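You operate a simulated robot arm through the tools that you are given. There is no shell and no other tool.

The job below is to be done with a simulated robot arm. You get a single attempt, and the scene is never put back.

TASK
Check the run-out of the rotor in the test rig and rack it: green within the limit, else red.
Fine: zero the display once and set the gauge on the shaft before the knob goes to END; gauge aside again.
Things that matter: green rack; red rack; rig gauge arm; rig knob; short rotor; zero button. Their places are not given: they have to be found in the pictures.

The check looks at the end state, three seconds after you hand in, the way a careful person would. Anything else that was tipped, shoved, dropped, spilled or broken makes it a failure.

THE ROBOT
A 7-joint arm with a four-finger gripper, fixed in place. Base frame: the origin is on the floor under the middle of its stand, x ahead of it, y to its left, z up; the work surface is at about z = 82. Lengths are in cm, angles in rad, forces in N, time in s.
It reaches about 122.3 cm from its shoulder. Its first joint turns from -1.204 to 3.002 rad. Payload 3.67 kg.
The tool frame sits at the grasp point between the pads (the TCP): z along the fingers, y along the line on which they close. The tips reach 2.8 cm beyond it. The gripper opens to 11.2 cm; its body begins 7.3 cm behind the TCP.
Orientation is that of the tool frame in the base frame, as a unit quaternion [w, x, y, z]. With the fingers straight down and closing along the base's y, the tool's x points along the base's -x, its y along +y and its z along -z.

THE INTERFACE
- The arm moves only by the tool step_arm. Its argument "plan" is a list of rows, each an object of numbers (a shift or turn left out is 0, a gripper value left out holds the last): "jaw": the opening, from 0 (shut) to 1 (fully open); "x", "y", "z": the shift along the tool's x, y, z in units of 20 mm (1.0 is 20 mm); "wx", "wy", "wz": the turn, a rotation vector about the tool's x, y, z in units of 5 degrees (1.0 is 5 degrees). In form: [{"jaw": .., "x": .., "y": .., "z": .., "wx": .., "wy": .., "wz": ..}, ...]. A call has 1 to 20 rows; each row shifts and turns the commanded pose from where the row before left it, along the tool's axes as they then stand. A call with a number of a shift or a turn outside -1 to 1 is refused whole. Each row takes 0.2 s and may step no farther than 5 cm and 0.15 rad from the row before; otherwise, or with a gripper value out of range, the whole call is refused. Where a pose cannot be reached the arm comes as near as it can. A force on the tool above 50 N (or 10 N above the force at the start of the call, whichever is more), or a blocked arm, ends the call early, and 0.2 s more pass. The fingers move at their own pace (about 10.25 cm/s each) and stop on an object; they squeeze with about 38 N. The grip force told is the motor's: it shows also when the fingers shut on nothing. Time passes only in rows, and 0.2 s behind the last, so rows that do not move let the fingers close. It gives the time, the measured TCP pose, the force on the tool (base axes), the opening and the grip force at its end, in the units of the frame above (readings bear some noise), with the torque about the TCP (base axes, N m) and any sound that the robot's microphone picked up.
- Cameras (640 x 400 px; columns grow to the right, rows downward): "scene" is fixed at [5.21, -65.08, 167.36]; the picture's right is [0.03, -1.00, 0.00], its down [-0.74, -0.02, -0.67] and it looks along [0.67, 0.02, -0.74] (base axes); focal length 366 px, centre (320, 200). "wrist" rides on the gripper at [6, -1.8, -10.4] in the tool frame; the picture's right is [0.29, 0.96, 0.00], its down [-0.80, 0.24, -0.55] and it looks along [-0.53, 0.16, 0.83] (tool axes); focal length 234 px, centre (320, 200).
- grab_frame(camera): a new picture of that camera. It takes no simulated time.
- raise_lower(by): slides the trunk up (or, below 0, down) by that many cm; the arm rides with it, the base frame stays. It gives what a move gives, with no picture.
- point_at(camera, pixels): for up to 12 pixels [column, row] of the newest picture of that camera ("zoom" is the newest enlarged one), the place [x, y, z] in the base frame of the surface seen there, good to about 0.3 cm. It takes no simulated time.
- close_up(camera, box): a new picture of the part [left, top, right, bottom] of that camera's present view, enlarged. It takes no simulated time.
- finish_job(): hands the job in; it is judged then, once.

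Leave the gripper open and the arm clear of the work at the hand-in unless told otherwise.

The tools are called after "Call:" by a JSON object that holds its "op" and its "data". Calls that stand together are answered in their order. step_arm: Moves the arm, as the interface text tells. Its arguments: {"type":"object","properties":{"plan":{"type":"array","items":{"type":"object","properties":{"jaw":{"type":"number"},"x":{"type":"number"},"y":{"type":"number"},"z":{"type":"number"},"wx":{"type":"number"},"wy":{"type":"number"},"wz":{"type":"number"}}}}},"required":["plan"]} The other tools are called the same way: raise_lower (by) moves the trunk up or down; grab_frame (camera) takes a picture; point_at (camera, pixels) gives the place of the surface under pixels of a picture; close_up (camera, box) takes an enlarged picture of a part of a camera's view; finish_job () hands the job in.

At the start:

```text
t: 0.0
ee_pos: [52.35, -51.52, 131.75]
ee_rot: [0.001, 0.0, 1.0, 0.0]
contact_force: [0.4, 0.1, 0.5]
torque: [-0.01, 0.01, -0.02]
grip_width: 11.22
grip_force: 0.0
trunk travel left (down, up): [-65.0, 19.0]
```

scene: 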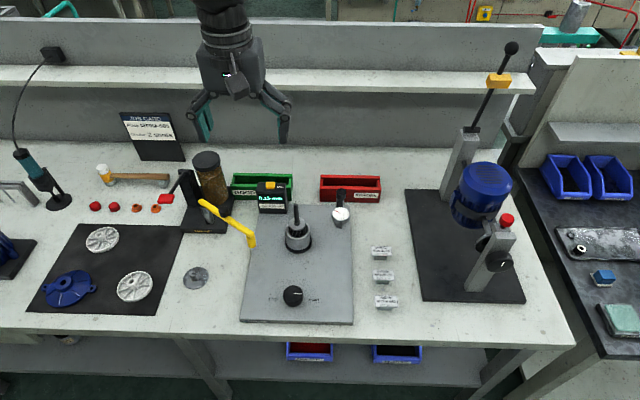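
wrist: 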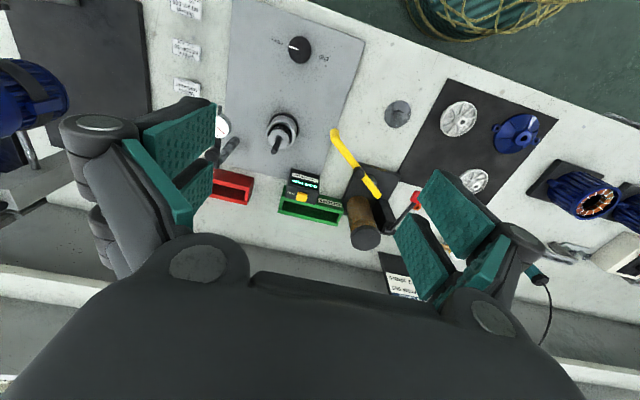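

I see a grey test-rig plate in the middle, with a rotor/chuck at about (297,232), a knob at (292,296), a display at (271,197), and a dial-gauge arm at (341,212). The green and red racks are behind it. I'll take close-ups to see the details.

Call:
{"op": "close_up", "data": {"camera": "scene", "box": [220, 160, 400, 272]}}

Call:
{"op": "close_up", "data": {"camera": "scene", "box": [230, 250, 370, 338]}}

Call:
{"op": "close_up", "data": {"camera": "scene", "box": [80, 90, 220, 178]}}

Call:
{"op": "close_up", "data": {"camera": "scene", "box": [240, 170, 300, 220]}}

```text
3.56 times, centred on (310, 216) of scene
```

zoom: 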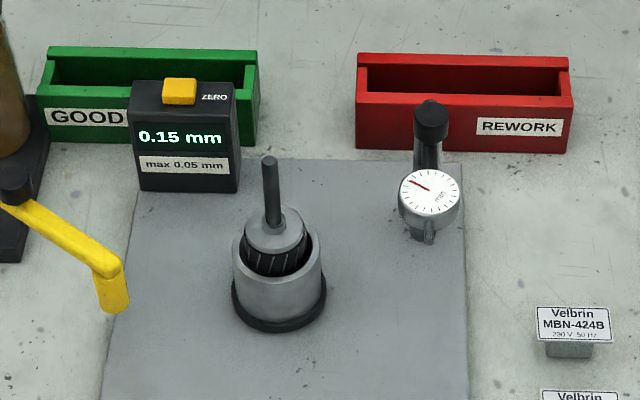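

```text
4.55 times, centred on (300, 294) of scene
```

zoom: 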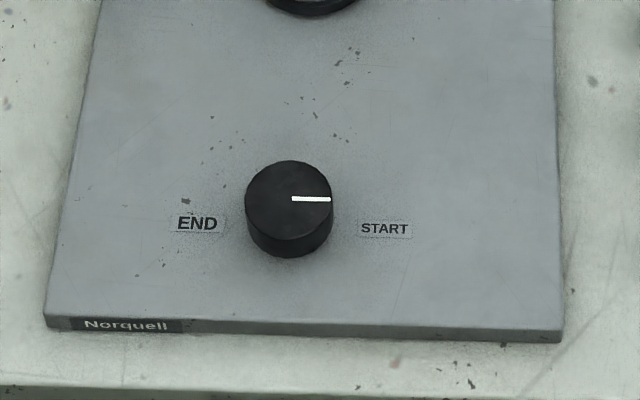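

```text
4.55 times, centred on (150, 134) of scene
```

zoom: 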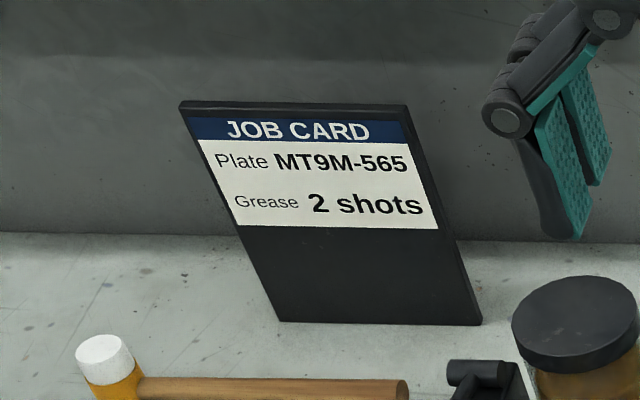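

```text
8.00 times, centred on (270, 195) of scene
```

zoom: 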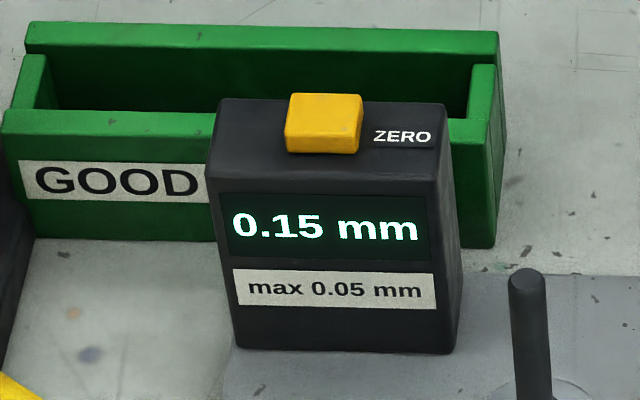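

The display reads 0.15 mm before zeroing and its label says "max 0.05 mm". The yellow ZERO button is on top of the display. The knob pointer is at START (right), with END to the left. Next I'll measure places from the pictures, starting with the rig area.

Call:
{"op": "close_up", "data": {"camera": "scene", "box": [310, 170, 390, 230]}}

Call:
{"op": "point_at", "data": {"camera": "zoom", "pixels": [[320, 200]]}}

Call:
{"op": "close_up", "data": {"camera": "wrist", "box": [180, 80, 380, 230]}}

```text
6.67 times, centred on (350, 200) of scene
```

zoom: 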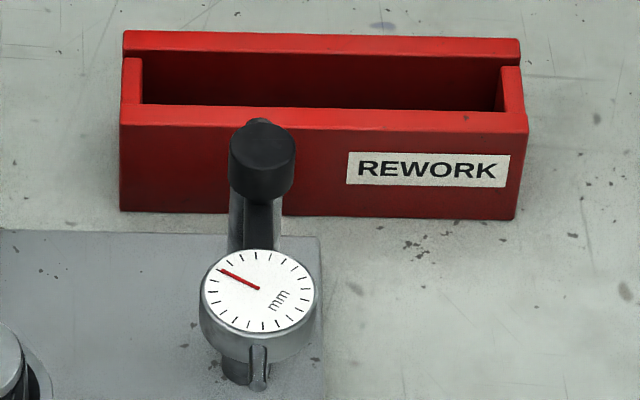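

```text
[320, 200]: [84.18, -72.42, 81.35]
```

```text
2.67 times, centred on (280, 155) of wrist
```

zoom: 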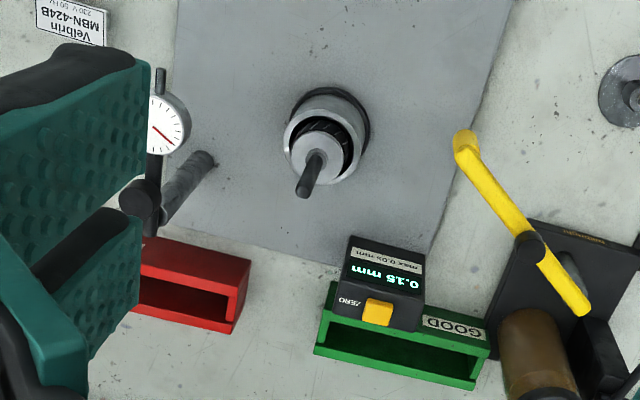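

The gauge arm stands on a post near the back-right corner of the plate, and its dial is swung towards me. I'll read places for the gauge, rotor, display, knob and racks.

Call:
{"op": "grab_frame", "data": {"camera": "scene"}}

Call:
{"op": "point_at", "data": {"camera": "scene", "pixels": [[342, 192], [342, 201], [341, 213], [341, 225], [342, 207], [295, 207], [296, 224], [297, 240], [270, 185], [270, 198], [292, 291], [292, 303]]}}

Call:
{"op": "point_at", "data": {"camera": "scene", "pixels": [[234, 176], [293, 176], [232, 186], [262, 176], [250, 181], [321, 178], [380, 178], [350, 180], [350, 177], [320, 190], [381, 190], [350, 187]]}}

Call:
{"op": "close_up", "data": {"camera": "scene", "box": [310, 170, 390, 230]}}

Call:
{"op": "point_at", "data": {"camera": "zoom", "pixels": [[262, 150], [262, 180], [245, 215], [265, 225], [255, 285], [255, 340], [258, 365], [260, 385], [235, 370], [262, 125], [205, 295], [315, 295]]}}

```text
taken
```

scene: 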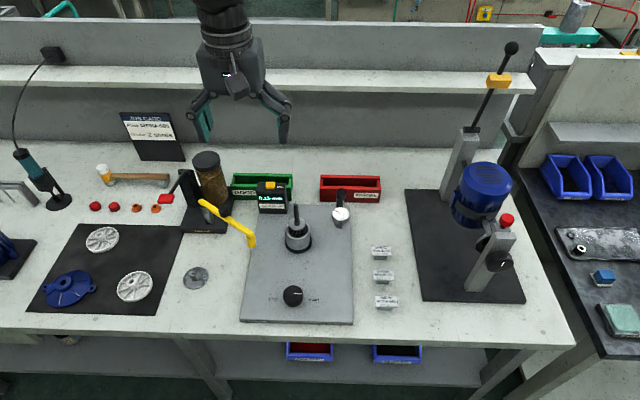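

```text
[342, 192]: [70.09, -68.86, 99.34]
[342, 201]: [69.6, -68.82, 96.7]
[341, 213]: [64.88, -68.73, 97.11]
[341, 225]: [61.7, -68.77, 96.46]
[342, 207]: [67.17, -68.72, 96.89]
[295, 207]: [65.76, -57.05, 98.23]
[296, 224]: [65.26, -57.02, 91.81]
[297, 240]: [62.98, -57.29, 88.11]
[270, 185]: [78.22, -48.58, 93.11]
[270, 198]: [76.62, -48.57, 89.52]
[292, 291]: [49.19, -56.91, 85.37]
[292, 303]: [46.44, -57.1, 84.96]
```

```text
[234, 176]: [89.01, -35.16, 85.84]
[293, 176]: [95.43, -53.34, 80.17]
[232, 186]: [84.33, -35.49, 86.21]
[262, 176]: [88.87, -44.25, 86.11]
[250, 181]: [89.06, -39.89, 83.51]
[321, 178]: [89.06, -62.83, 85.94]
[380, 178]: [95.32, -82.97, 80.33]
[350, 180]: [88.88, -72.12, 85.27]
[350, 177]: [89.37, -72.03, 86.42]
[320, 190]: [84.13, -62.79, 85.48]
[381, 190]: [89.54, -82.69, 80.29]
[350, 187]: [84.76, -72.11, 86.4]
```

```text
6.67 times, centred on (350, 200) of scene
```

zoom: 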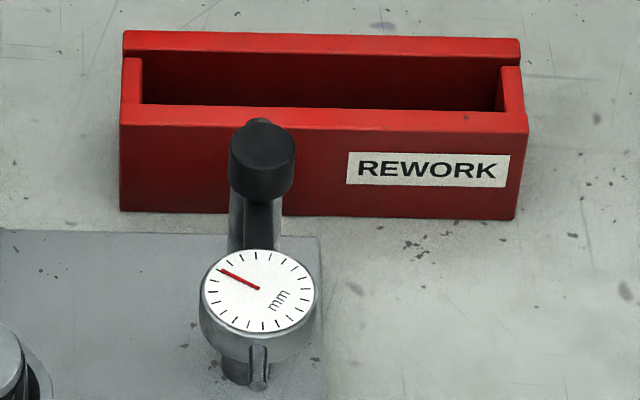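

```text
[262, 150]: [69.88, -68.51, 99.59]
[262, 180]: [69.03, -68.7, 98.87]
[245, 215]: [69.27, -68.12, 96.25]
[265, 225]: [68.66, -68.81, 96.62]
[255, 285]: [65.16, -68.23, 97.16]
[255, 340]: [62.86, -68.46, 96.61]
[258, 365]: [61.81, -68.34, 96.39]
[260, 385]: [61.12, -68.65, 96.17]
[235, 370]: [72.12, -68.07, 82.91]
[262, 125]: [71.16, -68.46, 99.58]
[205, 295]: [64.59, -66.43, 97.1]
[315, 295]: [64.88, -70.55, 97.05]
```

I'll move the gripper 10 cm towards -y, staying high up, so the wrist camera gets a clear view of the gauge between the fingers.

Call:
{"op": "step_arm", "data": {"plan": [{"jaw": 1, "y": -1}, {"y": -1}, {"y": -1}, {"y": -1}, {"y": -1}, {}]}}

Call:
{"op": "grab_frame", "data": {"camera": "wrist"}}

Call:
{"op": "close_up", "data": {"camera": "wrist", "box": [220, 50, 420, 200]}}

```text
t: 1.4
ee_pos: [52.38, -61.52, 131.86]
ee_rot: [0.0, 0.0, 1.0, 0.001]
contact_force: [-0.2, -0.1, 0.3]
torque: [-0.02, 0.03, 0.0]
grip_width: 11.19
grip_force: 0.0
trunk travel left (down, up): [-65.0, 19.0]
```

```text
taken
```

wrist: 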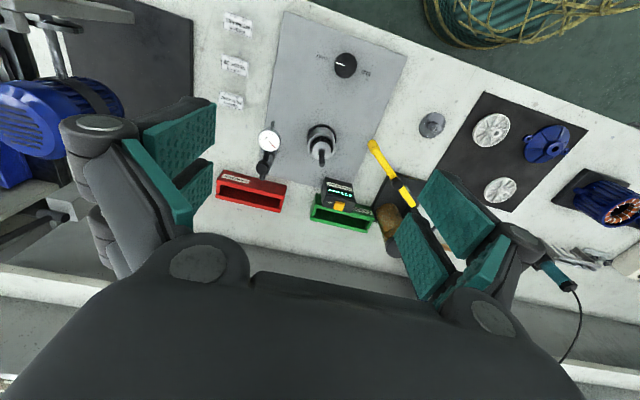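

```text
2.67 times, centred on (320, 125) of wrist
```

zoom: 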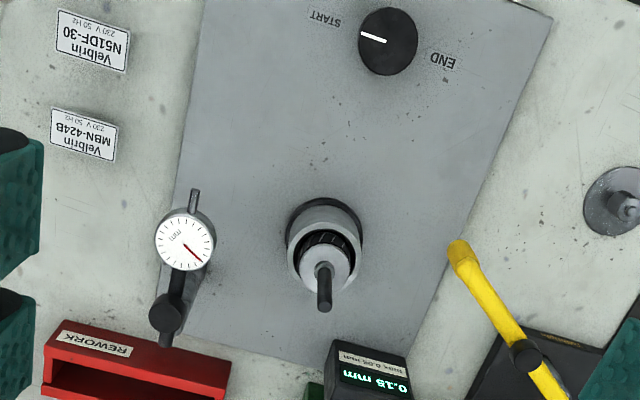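

I can see the dial, its plunger, the arm and the black cap. I'll measure these points from the wrist view.

Call:
{"op": "close_up", "data": {"camera": "wrist", "box": [240, 100, 304, 148]}}

Call:
{"op": "close_up", "data": {"camera": "wrist", "box": [236, 110, 300, 190]}}

Call:
{"op": "point_at", "data": {"camera": "wrist", "pixels": [[270, 140], [267, 155], [265, 161], [263, 166], [262, 175], [262, 178], [273, 123], [274, 160], [281, 140], [321, 158], [322, 150], [345, 65]]}}

```text
8.33 times, centred on (272, 124) of wrist
```

zoom: 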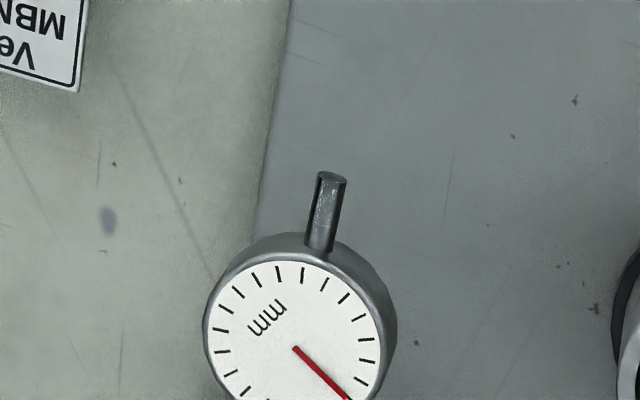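

```text
5.00 times, centred on (268, 150) of wrist
```

zoom: 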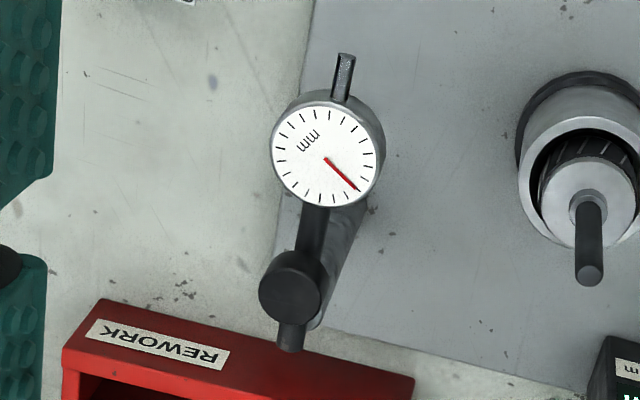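

```text
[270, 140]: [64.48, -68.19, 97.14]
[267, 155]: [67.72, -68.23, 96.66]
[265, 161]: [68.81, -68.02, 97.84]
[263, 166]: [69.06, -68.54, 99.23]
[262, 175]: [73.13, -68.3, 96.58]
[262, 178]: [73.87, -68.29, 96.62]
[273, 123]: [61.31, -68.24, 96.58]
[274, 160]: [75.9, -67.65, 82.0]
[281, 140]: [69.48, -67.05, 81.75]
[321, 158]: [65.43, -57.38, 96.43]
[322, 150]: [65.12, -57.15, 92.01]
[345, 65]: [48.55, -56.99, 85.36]
```

The gauge arm runs along x from a post at about (73,-68.3), with a black knob at about (70,-68.4). The plunger tip is at about x=61. Next I'll measure the racks and rotor in more detail.

Call:
{"op": "close_up", "data": {"camera": "scene", "box": [310, 165, 390, 215]}}

Call:
{"op": "point_at", "data": {"camera": "zoom", "pixels": [[320, 75], [320, 92], [320, 105], [320, 143], [320, 152], [320, 160], [320, 175], [320, 245], [130, 110], [510, 115], [350, 130], [400, 130]]}}

Call:
{"op": "close_up", "data": {"camera": "scene", "box": [222, 160, 302, 220]}}

Call:
{"op": "point_at", "data": {"camera": "zoom", "pixels": [[150, 95], [150, 110], [150, 118], [150, 148], [150, 155], [150, 165], [550, 100], [90, 120], [380, 140], [380, 170], [345, 165], [430, 170]]}}

Call:
{"op": "close_up", "data": {"camera": "scene", "box": [270, 195, 326, 260]}}

Call:
{"op": "point_at", "data": {"camera": "zoom", "pixels": [[305, 55], [320, 200], [280, 200], [300, 170], [360, 200], [310, 215], [300, 270], [310, 330], [245, 230], [385, 230], [315, 360], [300, 120]]}}

```text
8.00 times, centred on (350, 190) of scene
```

zoom: 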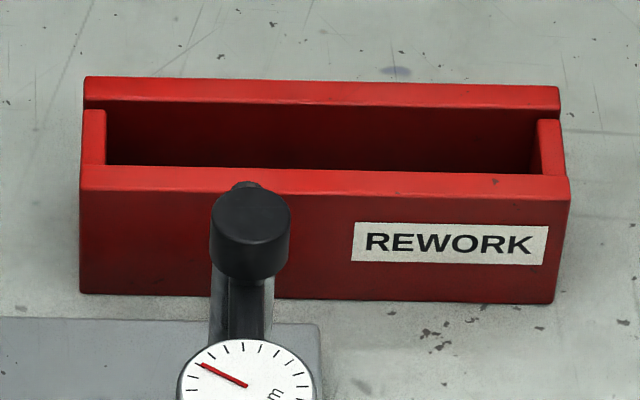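

```text
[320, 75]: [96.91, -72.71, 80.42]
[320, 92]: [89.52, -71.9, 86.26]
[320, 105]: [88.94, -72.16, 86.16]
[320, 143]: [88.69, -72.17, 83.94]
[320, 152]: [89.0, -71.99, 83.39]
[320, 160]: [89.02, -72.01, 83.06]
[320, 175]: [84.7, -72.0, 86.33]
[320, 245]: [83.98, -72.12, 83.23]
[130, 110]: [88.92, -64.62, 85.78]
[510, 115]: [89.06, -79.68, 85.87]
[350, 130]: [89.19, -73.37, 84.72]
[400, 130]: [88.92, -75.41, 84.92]
```

```text
6.67 times, centred on (262, 190) of scene
```

zoom: 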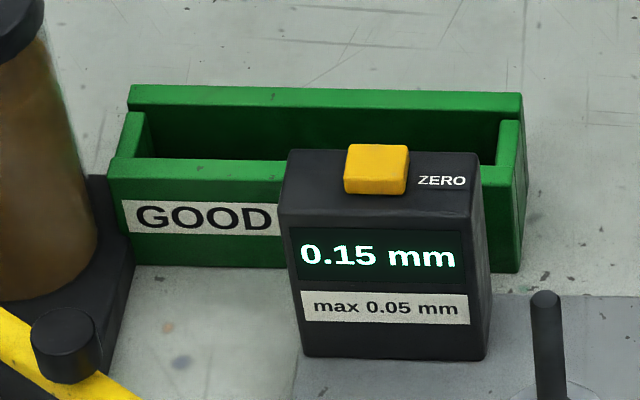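

```text
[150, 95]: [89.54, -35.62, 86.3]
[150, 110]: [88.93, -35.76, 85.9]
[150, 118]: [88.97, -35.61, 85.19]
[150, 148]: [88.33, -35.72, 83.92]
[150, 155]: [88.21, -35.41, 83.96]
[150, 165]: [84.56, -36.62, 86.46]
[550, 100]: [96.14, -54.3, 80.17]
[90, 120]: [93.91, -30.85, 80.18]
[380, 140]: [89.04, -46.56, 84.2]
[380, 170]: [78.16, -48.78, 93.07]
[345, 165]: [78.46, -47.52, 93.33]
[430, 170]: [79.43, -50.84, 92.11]
```

```text
6.15 times, centred on (298, 228) of scene
```

zoom: 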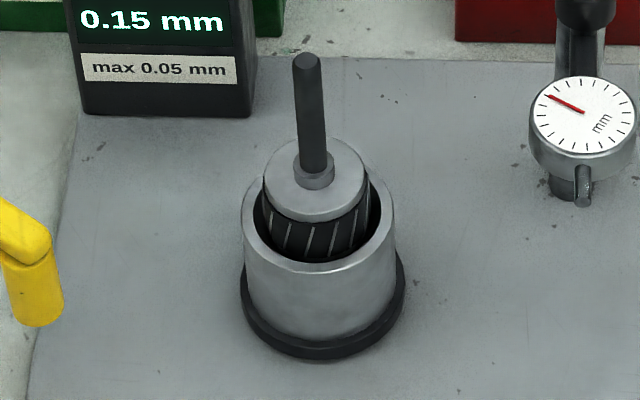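

```text
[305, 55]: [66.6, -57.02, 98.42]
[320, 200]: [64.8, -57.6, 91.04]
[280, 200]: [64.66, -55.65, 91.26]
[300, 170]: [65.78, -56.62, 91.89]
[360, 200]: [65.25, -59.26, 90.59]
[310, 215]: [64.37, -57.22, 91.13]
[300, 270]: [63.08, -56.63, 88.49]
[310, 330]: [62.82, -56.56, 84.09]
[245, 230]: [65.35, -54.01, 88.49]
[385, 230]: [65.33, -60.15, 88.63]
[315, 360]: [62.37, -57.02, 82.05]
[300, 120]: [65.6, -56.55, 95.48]
```

The plate top is at about z=82 and the bench at about z=80.2. The rack wall tops are at about z=86.4. I'll measure my own fingers in the wrist view so I know what clearance I need.

Call:
{"op": "point_at", "data": {"camera": "wrist", "pixels": [[145, 130], [212, 103], [208, 140], [190, 150], [212, 160], [208, 190], [185, 220], [130, 145], [440, 175], [495, 225], [450, 235], [400, 225]]}}

Call:
{"op": "close_up", "data": {"camera": "wrist", "box": [50, 80, 290, 280]}}

```text
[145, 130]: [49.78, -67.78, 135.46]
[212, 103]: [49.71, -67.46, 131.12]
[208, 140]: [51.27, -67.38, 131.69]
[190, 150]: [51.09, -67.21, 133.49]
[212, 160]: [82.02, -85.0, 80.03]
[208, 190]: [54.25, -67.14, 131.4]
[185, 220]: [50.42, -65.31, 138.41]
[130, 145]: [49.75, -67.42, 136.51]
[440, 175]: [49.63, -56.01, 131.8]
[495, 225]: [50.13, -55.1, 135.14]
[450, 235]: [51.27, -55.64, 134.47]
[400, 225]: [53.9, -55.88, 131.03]
```

```text
2.00 times, centred on (170, 180) of wrist
```

zoom: 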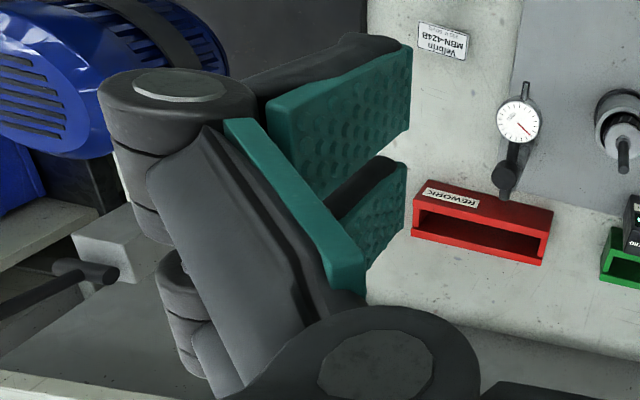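

The pads come in pairs with a possible gap between them. I'll look at the gripper from the scene camera to understand it better.

Call:
{"op": "close_up", "data": {"camera": "scene", "box": [200, 30, 360, 160]}}

Call:
{"op": "close_up", "data": {"camera": "wrist", "box": [360, 140, 580, 320]}}

```text
3.08 times, centred on (280, 95) of scene
```

zoom: 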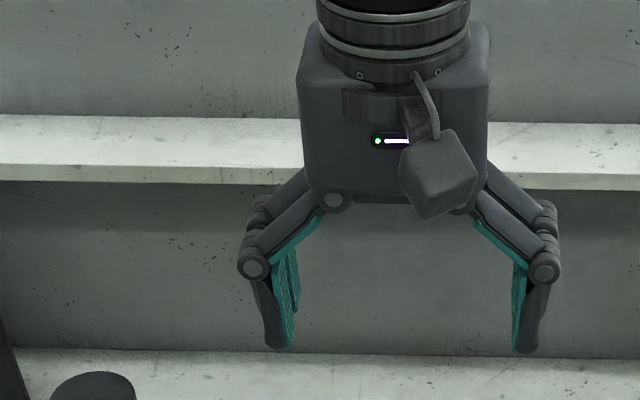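

```text
2.22 times, centred on (470, 230) of wrist
```

zoom: 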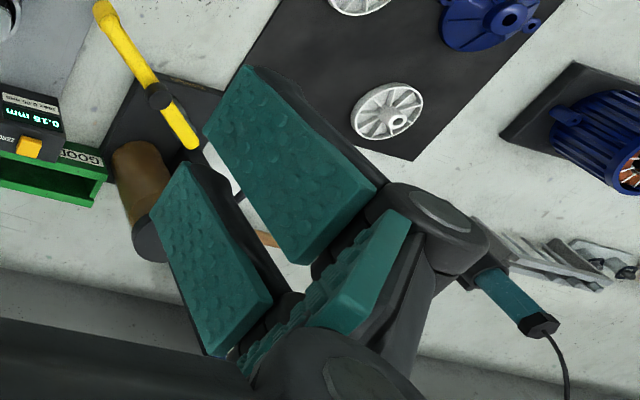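

I'll measure the pad corners on the right finger pair in this zoom.

Call:
{"op": "point_at", "data": {"camera": "zoom", "pixels": [[245, 72], [210, 130], [225, 100], [375, 188], [303, 258], [340, 225], [185, 170], [155, 203], [168, 185], [265, 298], [220, 345], [245, 320]]}}

```text
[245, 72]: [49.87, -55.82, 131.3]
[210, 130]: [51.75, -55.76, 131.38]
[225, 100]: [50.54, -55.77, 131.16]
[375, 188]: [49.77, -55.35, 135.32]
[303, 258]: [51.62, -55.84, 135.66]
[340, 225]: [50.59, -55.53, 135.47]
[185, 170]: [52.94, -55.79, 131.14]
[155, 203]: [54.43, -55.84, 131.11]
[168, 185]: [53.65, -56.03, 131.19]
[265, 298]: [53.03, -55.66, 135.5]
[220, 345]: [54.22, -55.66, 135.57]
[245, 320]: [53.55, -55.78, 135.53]
```

Each side has two pads with a gap of about 1.2 cm between them at the centre. I'll use the gripper as a loose cage around the gauge's black knob at about (69.9,-68.5,99.6). First I go above it to z≈112 with the jaws partly open, and look again.

Call:
{"op": "step_arm", "data": {"plan": [{"jaw": 0.5, "x": -0.97, "y": -0.39, "z": 1}, {"x": -0.97, "y": -0.39, "z": 1}, {"x": -0.97, "y": -0.39, "z": 1}, {"x": -0.97, "y": -0.39, "z": 1}, {"x": -0.97, "y": -0.39, "z": 1}, {"x": -0.97, "y": -0.39, "z": 1}, {"x": -0.97, "y": -0.39, "z": 1}, {"x": -0.97, "y": -0.39, "z": 1}, {"x": -0.97, "y": -0.39, "z": 1}, {"z": 1}, {}]}}

Call:
{"op": "grab_frame", "data": {"camera": "wrist"}}

Call:
{"op": "grab_frame", "data": {"camera": "scene"}}

```text
t: 3.8
ee_pos: [69.86, -68.6, 111.67]
ee_rot: [0.0, -0.001, 1.0, 0.0]
contact_force: [0.3, -0.1, 0.3]
torque: [-0.01, 0.0, 0.01]
grip_width: 5.61
grip_force: 0.1
trunk travel left (down, up): [-65.0, 19.0]
```

```text
taken
```

wrist: 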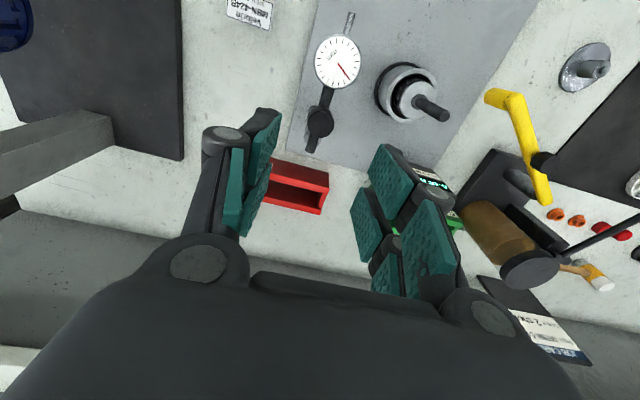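

```text
taken
```

scene: 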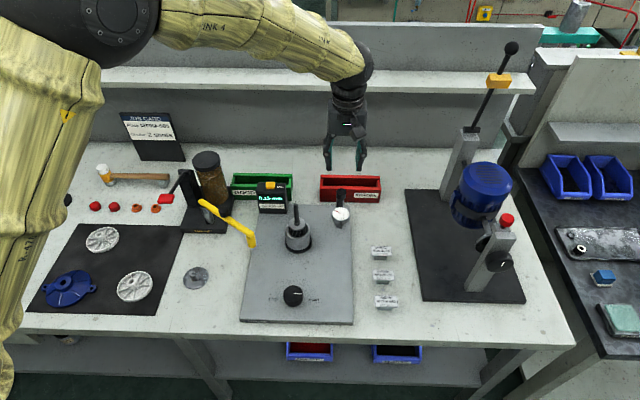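

I'm 12 cm above the knob, which appears at (320,120) in the wrist view. I'll measure it precisely, along with the arm's rear end, the post, and my fingertips.

Call:
{"op": "close_up", "data": {"camera": "wrist", "box": [280, 0, 460, 160]}}

Call:
{"op": "point_at", "data": {"camera": "wrist", "pixels": [[320, 122], [309, 120], [330, 124], [318, 133], [315, 145], [310, 151], [326, 90], [350, 15], [338, 62], [440, 115], [270, 125], [372, 165]]}}

Call:
{"op": "close_up", "data": {"camera": "scene", "box": [310, 90, 390, 180]}}

Call:
{"op": "point_at", "data": {"camera": "scene", "pixels": [[331, 167], [362, 167], [325, 150], [361, 171], [330, 170]]}}

```text
2.50 times, centred on (370, 80) of wrist
```

zoom: 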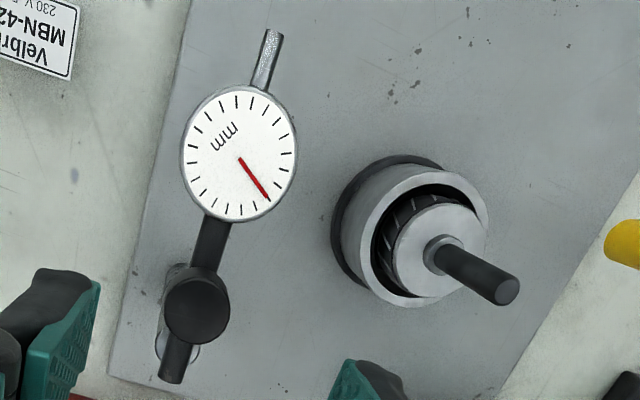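

```text
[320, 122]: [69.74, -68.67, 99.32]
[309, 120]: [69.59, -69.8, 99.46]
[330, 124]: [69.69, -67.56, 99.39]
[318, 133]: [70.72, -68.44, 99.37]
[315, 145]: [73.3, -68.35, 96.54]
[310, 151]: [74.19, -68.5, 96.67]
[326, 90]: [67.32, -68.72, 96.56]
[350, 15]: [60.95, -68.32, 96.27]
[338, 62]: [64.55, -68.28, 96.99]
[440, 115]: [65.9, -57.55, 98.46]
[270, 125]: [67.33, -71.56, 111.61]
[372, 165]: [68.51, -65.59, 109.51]
```

```text
4.44 times, centred on (350, 135) of scene
```

zoom: 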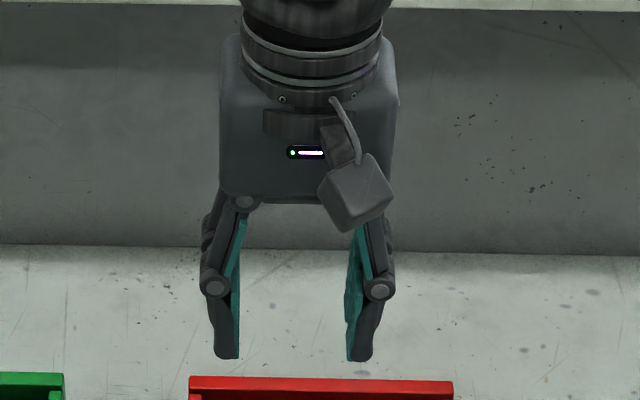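

```text
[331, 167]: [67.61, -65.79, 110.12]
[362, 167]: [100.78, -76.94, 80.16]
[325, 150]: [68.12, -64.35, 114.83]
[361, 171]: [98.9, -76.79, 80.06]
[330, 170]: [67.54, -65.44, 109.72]
```

The knob centre is at about (69.75,-68.65) with its top at z≈99.5, and the pivot post is at about (72.6,-68.55). My tips are about 2.2 cm below the TCP. I descend so the open fingers straddle the knob above the arm, then close to a loose cage of about 3.2 cm.

Call:
{"op": "step_arm", "data": {"plan": [{"z": 1, "x": 0.05}, {"z": 1, "y": -0.02}, {"z": 1}, {"z": 1}, {"z": 0.9}, {"z": 0.6}, {}]}}

Call:
{"op": "grab_frame", "data": {"camera": "wrist"}}

Call:
{"op": "close_up", "data": {"camera": "scene", "box": [300, 150, 390, 230]}}

```text
t: 5.4
ee_pos: [69.82, -68.66, 100.76]
ee_rot: [0.0, 0.0, 1.0, 0.0]
contact_force: [0.7, -0.4, 0.1]
torque: [0.03, -0.01, 0.0]
grip_width: 5.61
grip_force: 0.2
trunk travel left (down, up): [-65.0, 19.0]
```

```text
taken
```

wrist: 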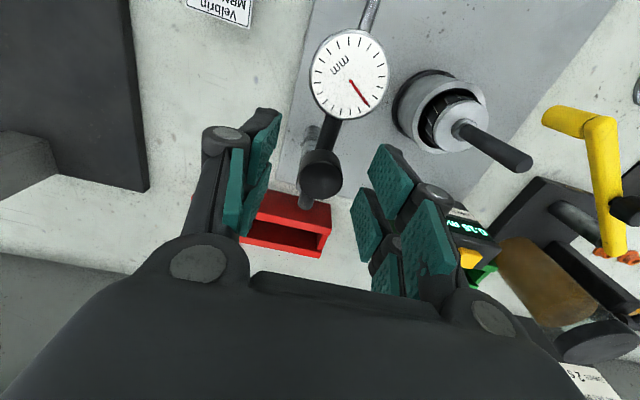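

```text
5.00 times, centred on (345, 190) of scene
```

zoom: 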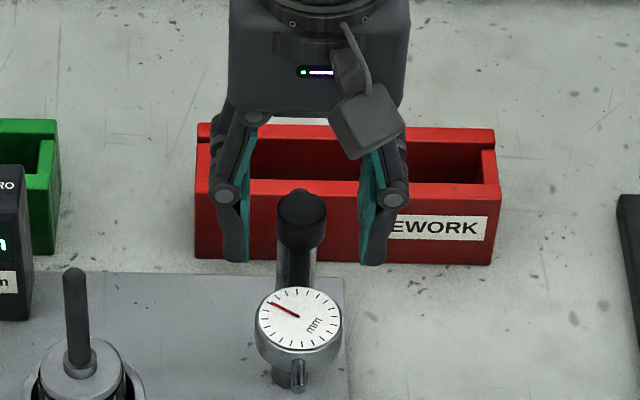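

The fingers straddle the knob properly. I close to about 3.2 cm, a loose cage.

Call:
{"op": "step_arm", "data": {"plan": [{"jaw": 0.28}, {}, {}]}}

Call:
{"op": "close_up", "data": {"camera": "scene", "box": [300, 150, 390, 230]}}

Call:
{"op": "grab_frame", "data": {"camera": "wrist"}}

```text
t: 6.2
ee_pos: [69.67, -68.66, 100.69]
ee_rot: [-0.001, 0.0, 1.0, 0.0]
contact_force: [0.4, -0.3, -0.1]
torque: [0.0, 0.0, 0.02]
grip_width: 3.14
grip_force: 0.1
trunk travel left (down, up): [-65.0, 19.0]
```

```text
5.00 times, centred on (345, 190) of scene
```

zoom: 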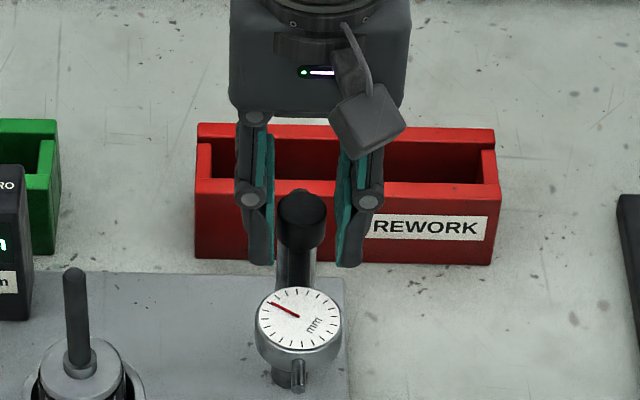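

```text
taken
```

wrist: 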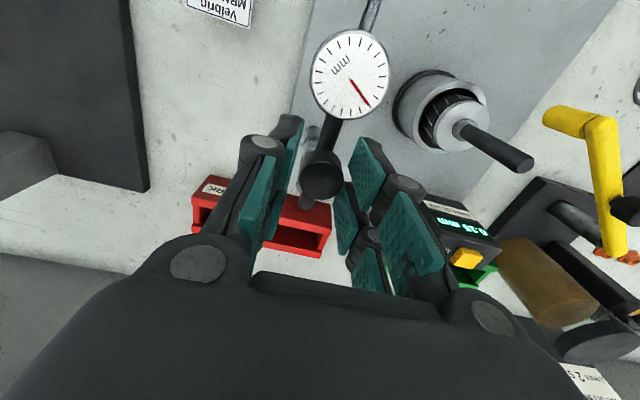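

The cage is set. I now swing the knob in small arc steps, turning the gripper with the arm. The first 20° is a test.

Call:
{"op": "step_arm", "data": {"plan": [{"wz": 1, "y": 0.127, "x": -0.006}, {"wz": 1, "y": 0.127, "x": -0.006}, {"wz": 1, "y": 0.127, "x": -0.006}, {"wz": 1, "y": 0.127, "x": -0.006}, {}]}}

Call:
{"op": "close_up", "data": {"camera": "scene", "box": [270, 150, 390, 230]}}

```text
t: 7.4
ee_pos: [69.83, -67.66, 100.71]
ee_rot: [0.0, 0.174, 0.985, 0.0]
contact_force: [-0.3, -1.6, -1.0]
torque: [-0.01, 0.01, -0.02]
grip_width: 3.24
grip_force: 0.8
trunk travel left (down, up): [-65.0, 19.0]
```

```text
5.00 times, centred on (330, 190) of scene
```

zoom: 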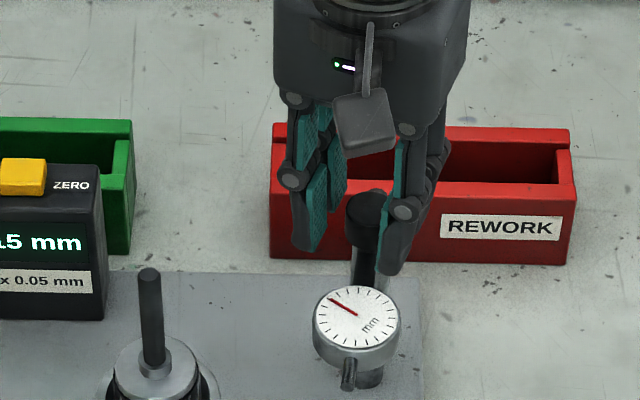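

The dial is swinging with only 1–2 N of force. I continue another 30°.

Call:
{"op": "step_arm", "data": {"plan": [{"wz": 1, "y": 0.127, "x": -0.006}, {"wz": 1, "y": 0.127, "x": -0.006}, {"wz": 1, "y": 0.127, "x": -0.006}, {"wz": 1, "y": 0.127, "x": -0.006}, {"wz": 1, "y": 0.127, "x": -0.006}, {"wz": 1, "y": 0.127, "x": -0.006}, {}]}}

Call:
{"op": "close_up", "data": {"camera": "scene", "box": [250, 150, 370, 250]}}

Call:
{"op": "grab_frame", "data": {"camera": "wrist"}}

```text
t: 9.0
ee_pos: [70.73, -66.42, 100.73]
ee_rot: [0.0, 0.423, 0.906, 0.0]
contact_force: [0.3, -0.6, 1.5]
torque: [0.03, 0.0, 0.0]
grip_width: 3.19
grip_force: 0.2
trunk travel left (down, up): [-65.0, 19.0]
```

```text
4.00 times, centred on (310, 200) of scene
```

zoom: 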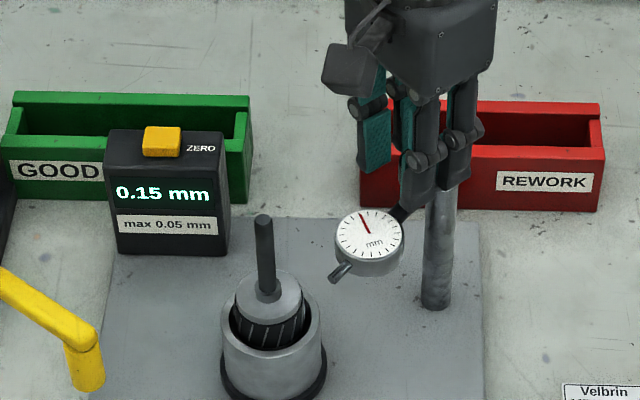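

```text
taken
```

wrist: 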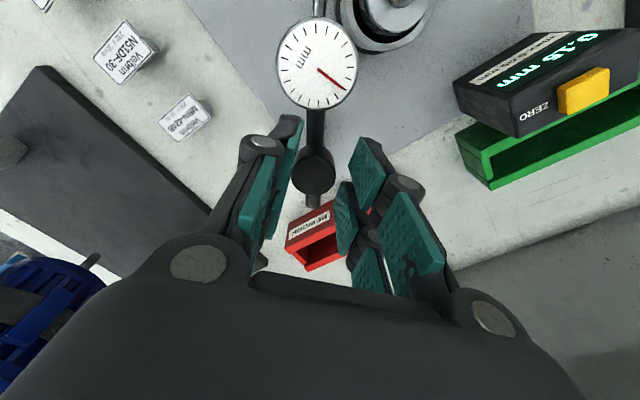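

The plunger is approaching the shaft. I'll measure where the dial, plunger tip and post are.

Call:
{"op": "point_at", "data": {"camera": "zoom", "pixels": [[370, 240], [335, 277], [345, 268], [264, 225], [262, 250], [437, 295], [440, 220], [420, 300], [455, 295], [398, 215]]}}

Call:
{"op": "grab_frame", "data": {"camera": "scene"}}

```text
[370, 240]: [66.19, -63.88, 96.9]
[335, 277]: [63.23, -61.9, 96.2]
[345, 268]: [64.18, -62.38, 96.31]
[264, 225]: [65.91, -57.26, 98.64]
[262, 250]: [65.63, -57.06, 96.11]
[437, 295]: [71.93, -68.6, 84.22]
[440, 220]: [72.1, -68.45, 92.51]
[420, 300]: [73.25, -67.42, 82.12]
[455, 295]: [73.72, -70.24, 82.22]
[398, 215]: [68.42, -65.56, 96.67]
```

```text
taken
```

scene: 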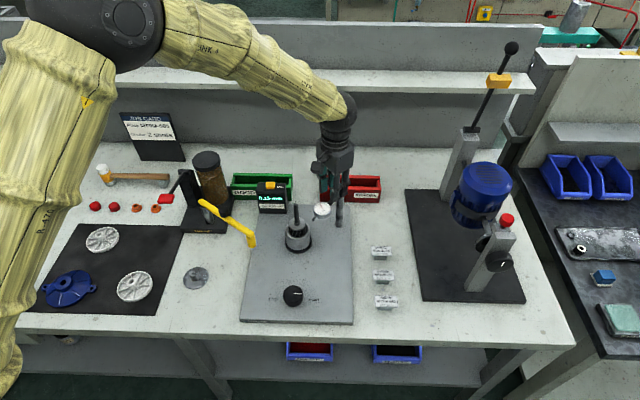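

The arm is at about 34° and the shaft is at about 58° from the pivot, so the knob is trailing in the cage. I push on along the tangent in smaller steps, going most of the way.

Call:
{"op": "step_arm", "data": {"plan": [{"wz": 0.4, "y": 0.16, "x": 0.02}, {"wz": 0.4, "y": 0.16, "x": 0.02}, {"wz": 0.4, "y": 0.12, "x": 0.02}, {}]}}

Call:
{"op": "close_up", "data": {"camera": "scene", "box": [250, 150, 370, 250]}}

Call:
{"op": "point_at", "data": {"camera": "zoom", "pixels": [[350, 240], [320, 270], [310, 275]]}}

```text
t: 10.0
ee_pos: [71.34, -65.79, 100.66]
ee_rot: [0.0, 0.469, 0.883, -0.001]
contact_force: [-0.6, -0.5, -0.8]
torque: [-0.01, 0.04, 0.0]
grip_width: 3.16
grip_force: 0.0
trunk travel left (down, up): [-65.0, 19.0]
```

```text
4.00 times, centred on (310, 200) of scene
```

zoom: 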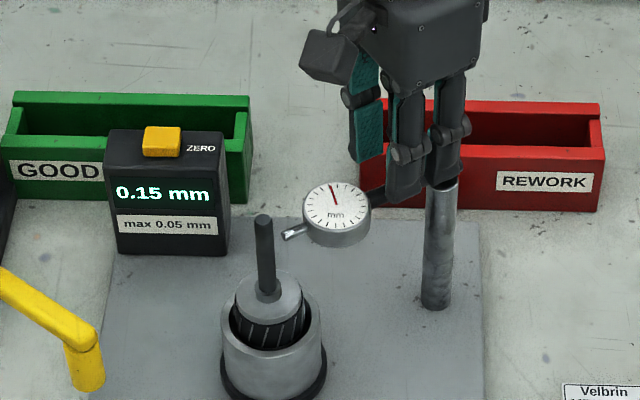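

```text
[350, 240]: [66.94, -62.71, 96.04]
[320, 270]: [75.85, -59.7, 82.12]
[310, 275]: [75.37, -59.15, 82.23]
```

The plunger tip is now at about (287,235) in the zoom and close to the shaft. I'll measure it.

Call:
{"op": "point_at", "data": {"camera": "zoom", "pixels": [[288, 235], [297, 232], [337, 210], [264, 222], [266, 250], [260, 250], [272, 250], [375, 198]]}}

Call:
{"op": "grab_frame", "data": {"camera": "wrist"}}

Call:
{"op": "close_up", "data": {"camera": "wrist", "box": [240, 0, 480, 150]}}

```text
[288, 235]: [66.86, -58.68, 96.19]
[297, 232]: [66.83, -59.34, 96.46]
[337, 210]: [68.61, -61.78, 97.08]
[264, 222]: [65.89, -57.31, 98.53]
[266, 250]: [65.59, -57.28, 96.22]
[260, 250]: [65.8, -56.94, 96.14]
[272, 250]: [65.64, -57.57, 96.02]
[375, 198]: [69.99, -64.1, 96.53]
```

```text
taken
```

wrist: 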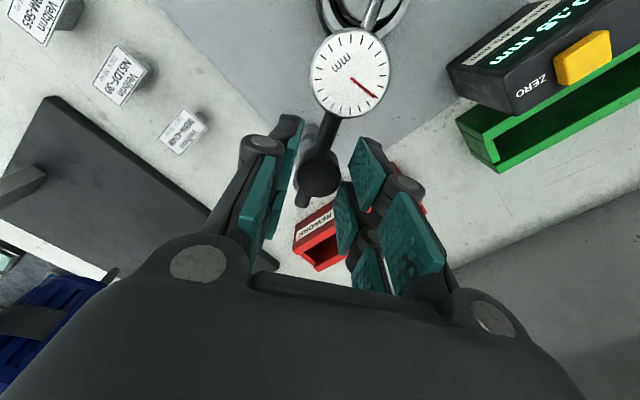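

```text
2.67 times, centred on (360, 75) of wrist
```

zoom: 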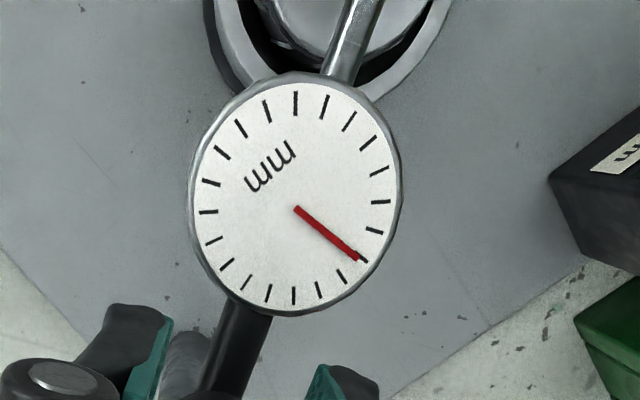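

The plunger now points at the shaft from an arm angle of about 57°, with the force near zero. I nudge a further 0.2 cm to see whether it meets a stop.

Call:
{"op": "step_arm", "data": {"plan": [{"y": 0.05}, {"y": 0.05}, {}]}}

Call:
{"op": "close_up", "data": {"camera": "scene", "box": [250, 150, 370, 250]}}

Call:
{"op": "point_at", "data": {"camera": "zoom", "pixels": [[288, 235], [297, 232], [337, 210]]}}

```text
t: 10.8
ee_pos: [71.57, -65.62, 100.63]
ee_rot: [0.001, 0.469, 0.883, 0.0]
contact_force: [0.8, 0.0, -0.9]
torque: [0.0, 0.02, 0.0]
grip_width: 3.13
grip_force: 0.0
trunk travel left (down, up): [-65.0, 19.0]
```

```text
4.00 times, centred on (310, 200) of scene
```

zoom: 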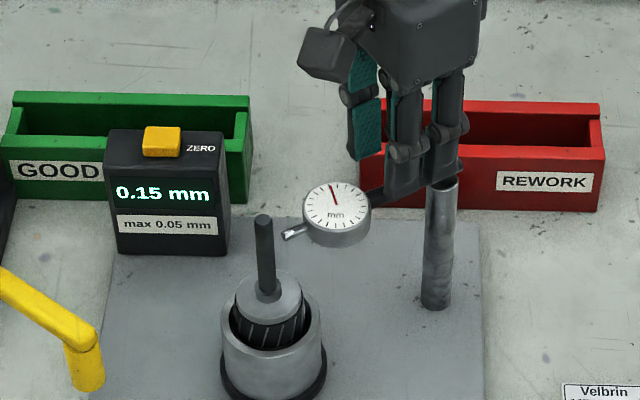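

```text
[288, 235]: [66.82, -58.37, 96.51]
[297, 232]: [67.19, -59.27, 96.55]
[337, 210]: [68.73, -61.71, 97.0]
```

The gripper moved 0.27 cm and the gauge stayed put, so it seems to have snapped into its measuring position. I'll check for a firm stop with one more small nudge.

Call:
{"op": "step_arm", "data": {"plan": [{"y": 0.04}, {"y": 0.04}, {}]}}

Call:
{"op": "close_up", "data": {"camera": "scene", "box": [250, 150, 370, 250]}}

Call:
{"op": "grab_frame", "data": {"camera": "wrist"}}

```text
t: 11.6
ee_pos: [71.58, -65.56, 100.68]
ee_rot: [0.0, 0.47, 0.883, 0.001]
contact_force: [0.1, 0.7, -0.3]
torque: [0.0, 0.01, 0.03]
grip_width: 3.18
grip_force: 0.2
trunk travel left (down, up): [-65.0, 19.0]
```

```text
4.00 times, centred on (310, 200) of scene
```

zoom: 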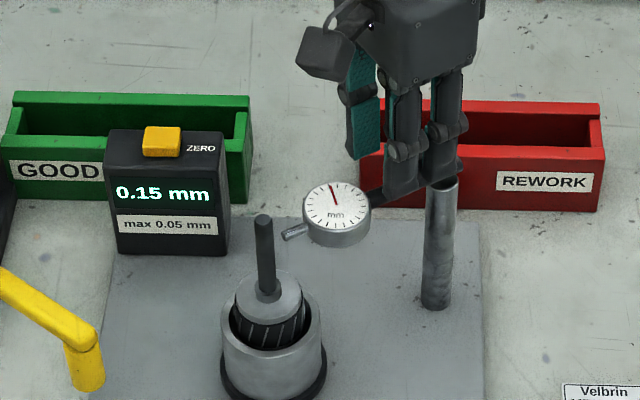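

```text
taken
```

wrist: 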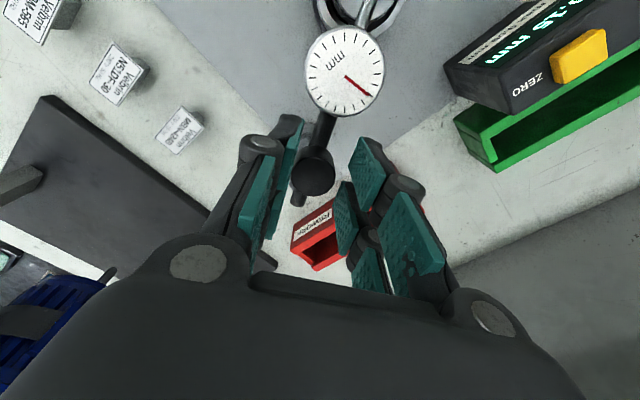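

One more small nudge to see whether contact builds.

Call:
{"op": "step_arm", "data": {"plan": [{"y": 0.05}, {"y": 0.05}, {}]}}

Call:
{"op": "close_up", "data": {"camera": "scene", "box": [250, 150, 370, 250]}}

Call:
{"op": "point_at", "data": {"camera": "zoom", "pixels": [[286, 236], [297, 232], [337, 210]]}}

```text
t: 12.4
ee_pos: [71.64, -65.52, 100.77]
ee_rot: [0.0, 0.469, 0.883, 0.0]
contact_force: [-4.5, -1.9, 0.4]
torque: [-0.02, 0.13, -0.04]
grip_width: 3.42
grip_force: 2.4
trunk travel left (down, up): [-65.0, 19.0]
```

```text
4.00 times, centred on (310, 200) of scene
```

zoom: 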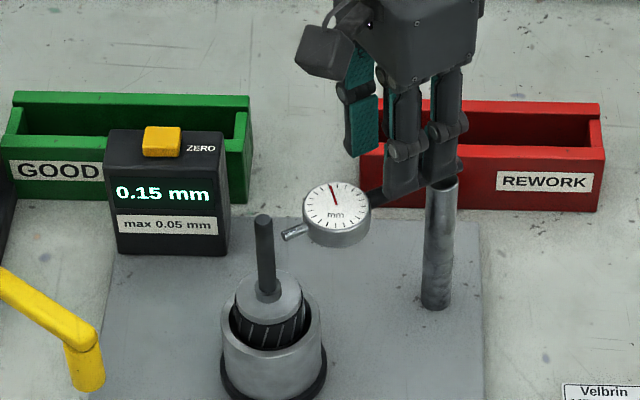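

```text
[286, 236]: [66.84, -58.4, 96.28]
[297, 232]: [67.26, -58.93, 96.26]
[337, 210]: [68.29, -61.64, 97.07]
```

The force rose to about 5 N and the gauge did not move, so it is at its firm stop with the plunger at the shaft. I back off slightly, open, and lift straight up.

Call:
{"op": "step_arm", "data": {"plan": [{"y": -0.15}, {"jaw": 0.5}, {}, {"z": -0.5}, {"z": -1}, {"z": -1}, {"z": -1}, {"z": -1}, {}]}}

Call:
{"op": "grab_frame", "data": {"camera": "scene"}}

Call:
{"op": "close_up", "data": {"camera": "scene", "box": [250, 150, 370, 250]}}

Call:
{"op": "close_up", "data": {"camera": "wrist", "box": [220, 0, 460, 180]}}

```text
t: 14.4
ee_pos: [71.52, -65.64, 109.72]
ee_rot: [0.0, 0.47, 0.883, 0.001]
contact_force: [-0.8, 0.0, 0.1]
torque: [0.0, 0.01, -0.04]
grip_width: 5.61
grip_force: 0.1
trunk travel left (down, up): [-65.0, 19.0]
```

```text
taken
```

scene: 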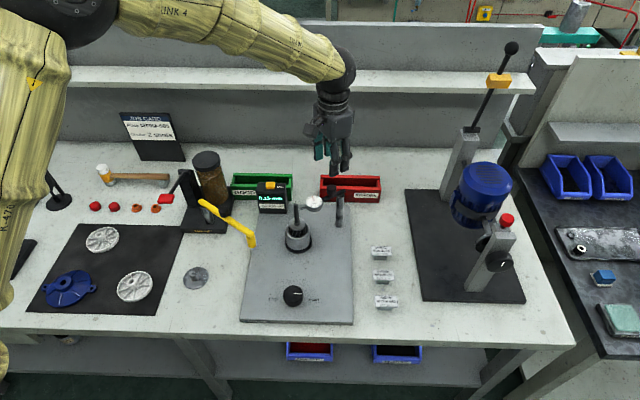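

```text
4.00 times, centred on (310, 200) of scene
```

zoom: 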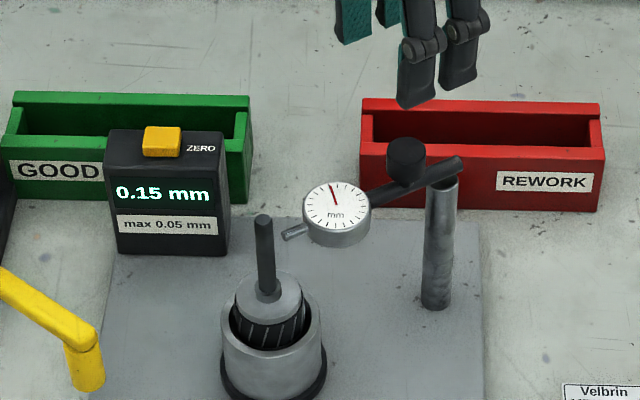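

```text
2.22 times, centred on (340, 90) of wrist
```

zoom: 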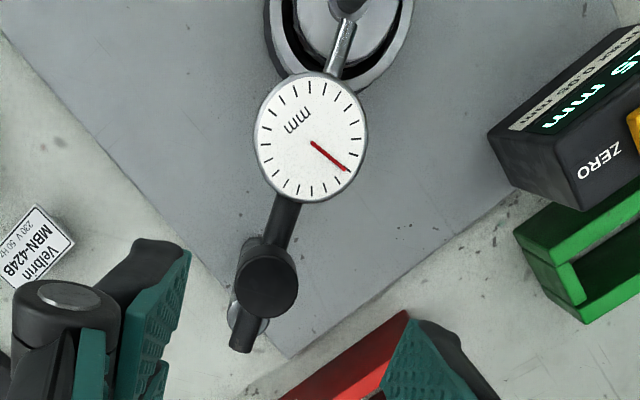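

The gauge stays in place. I'll check the plunger tip against the shaft close up.

Call:
{"op": "close_up", "data": {"camera": "scene", "box": [285, 190, 335, 225]}}

Call:
{"op": "close_up", "data": {"camera": "wrist", "box": [310, 0, 390, 50]}}

```text
11.43 times, centred on (310, 208) of scene
```

zoom: 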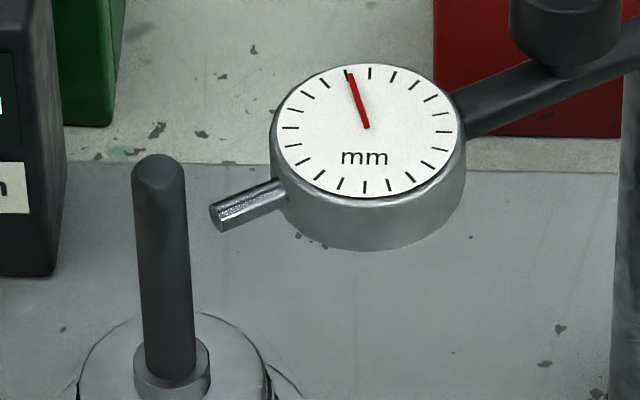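

```text
8.00 times, centred on (350, 25) of wrist
```

zoom: 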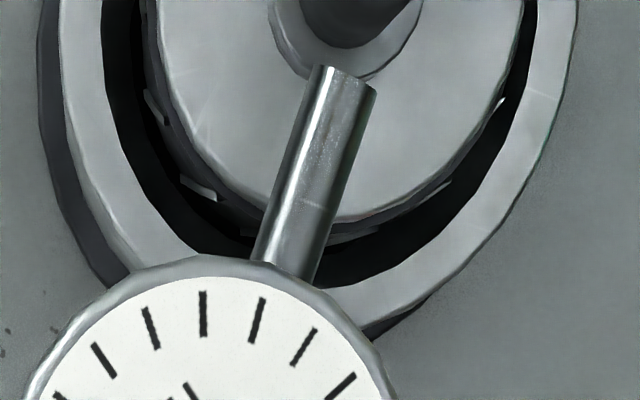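

The gauge sits at its stop pointing at the shaft. Next is the ZERO button, and I'll measure it exactly.

Call:
{"op": "close_up", "data": {"camera": "scene", "box": [250, 172, 298, 218]}}

Call:
{"op": "point_at", "data": {"camera": "zoom", "pixels": [[260, 90], [220, 90], [310, 90], [260, 75], [260, 110], [260, 125], [350, 125], [150, 115], [400, 100], [130, 110], [300, 200]]}}

```text
8.70 times, centred on (274, 195) of scene
```

zoom: 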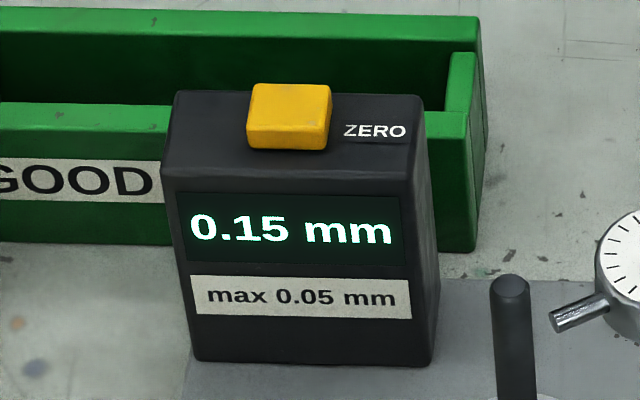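

```text
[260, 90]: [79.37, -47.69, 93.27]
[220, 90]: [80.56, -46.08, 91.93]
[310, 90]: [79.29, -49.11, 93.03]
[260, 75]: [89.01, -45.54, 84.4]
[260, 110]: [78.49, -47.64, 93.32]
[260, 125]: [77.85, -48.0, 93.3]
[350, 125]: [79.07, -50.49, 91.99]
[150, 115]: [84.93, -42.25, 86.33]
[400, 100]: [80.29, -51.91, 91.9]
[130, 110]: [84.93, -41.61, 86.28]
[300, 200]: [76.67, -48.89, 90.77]
```

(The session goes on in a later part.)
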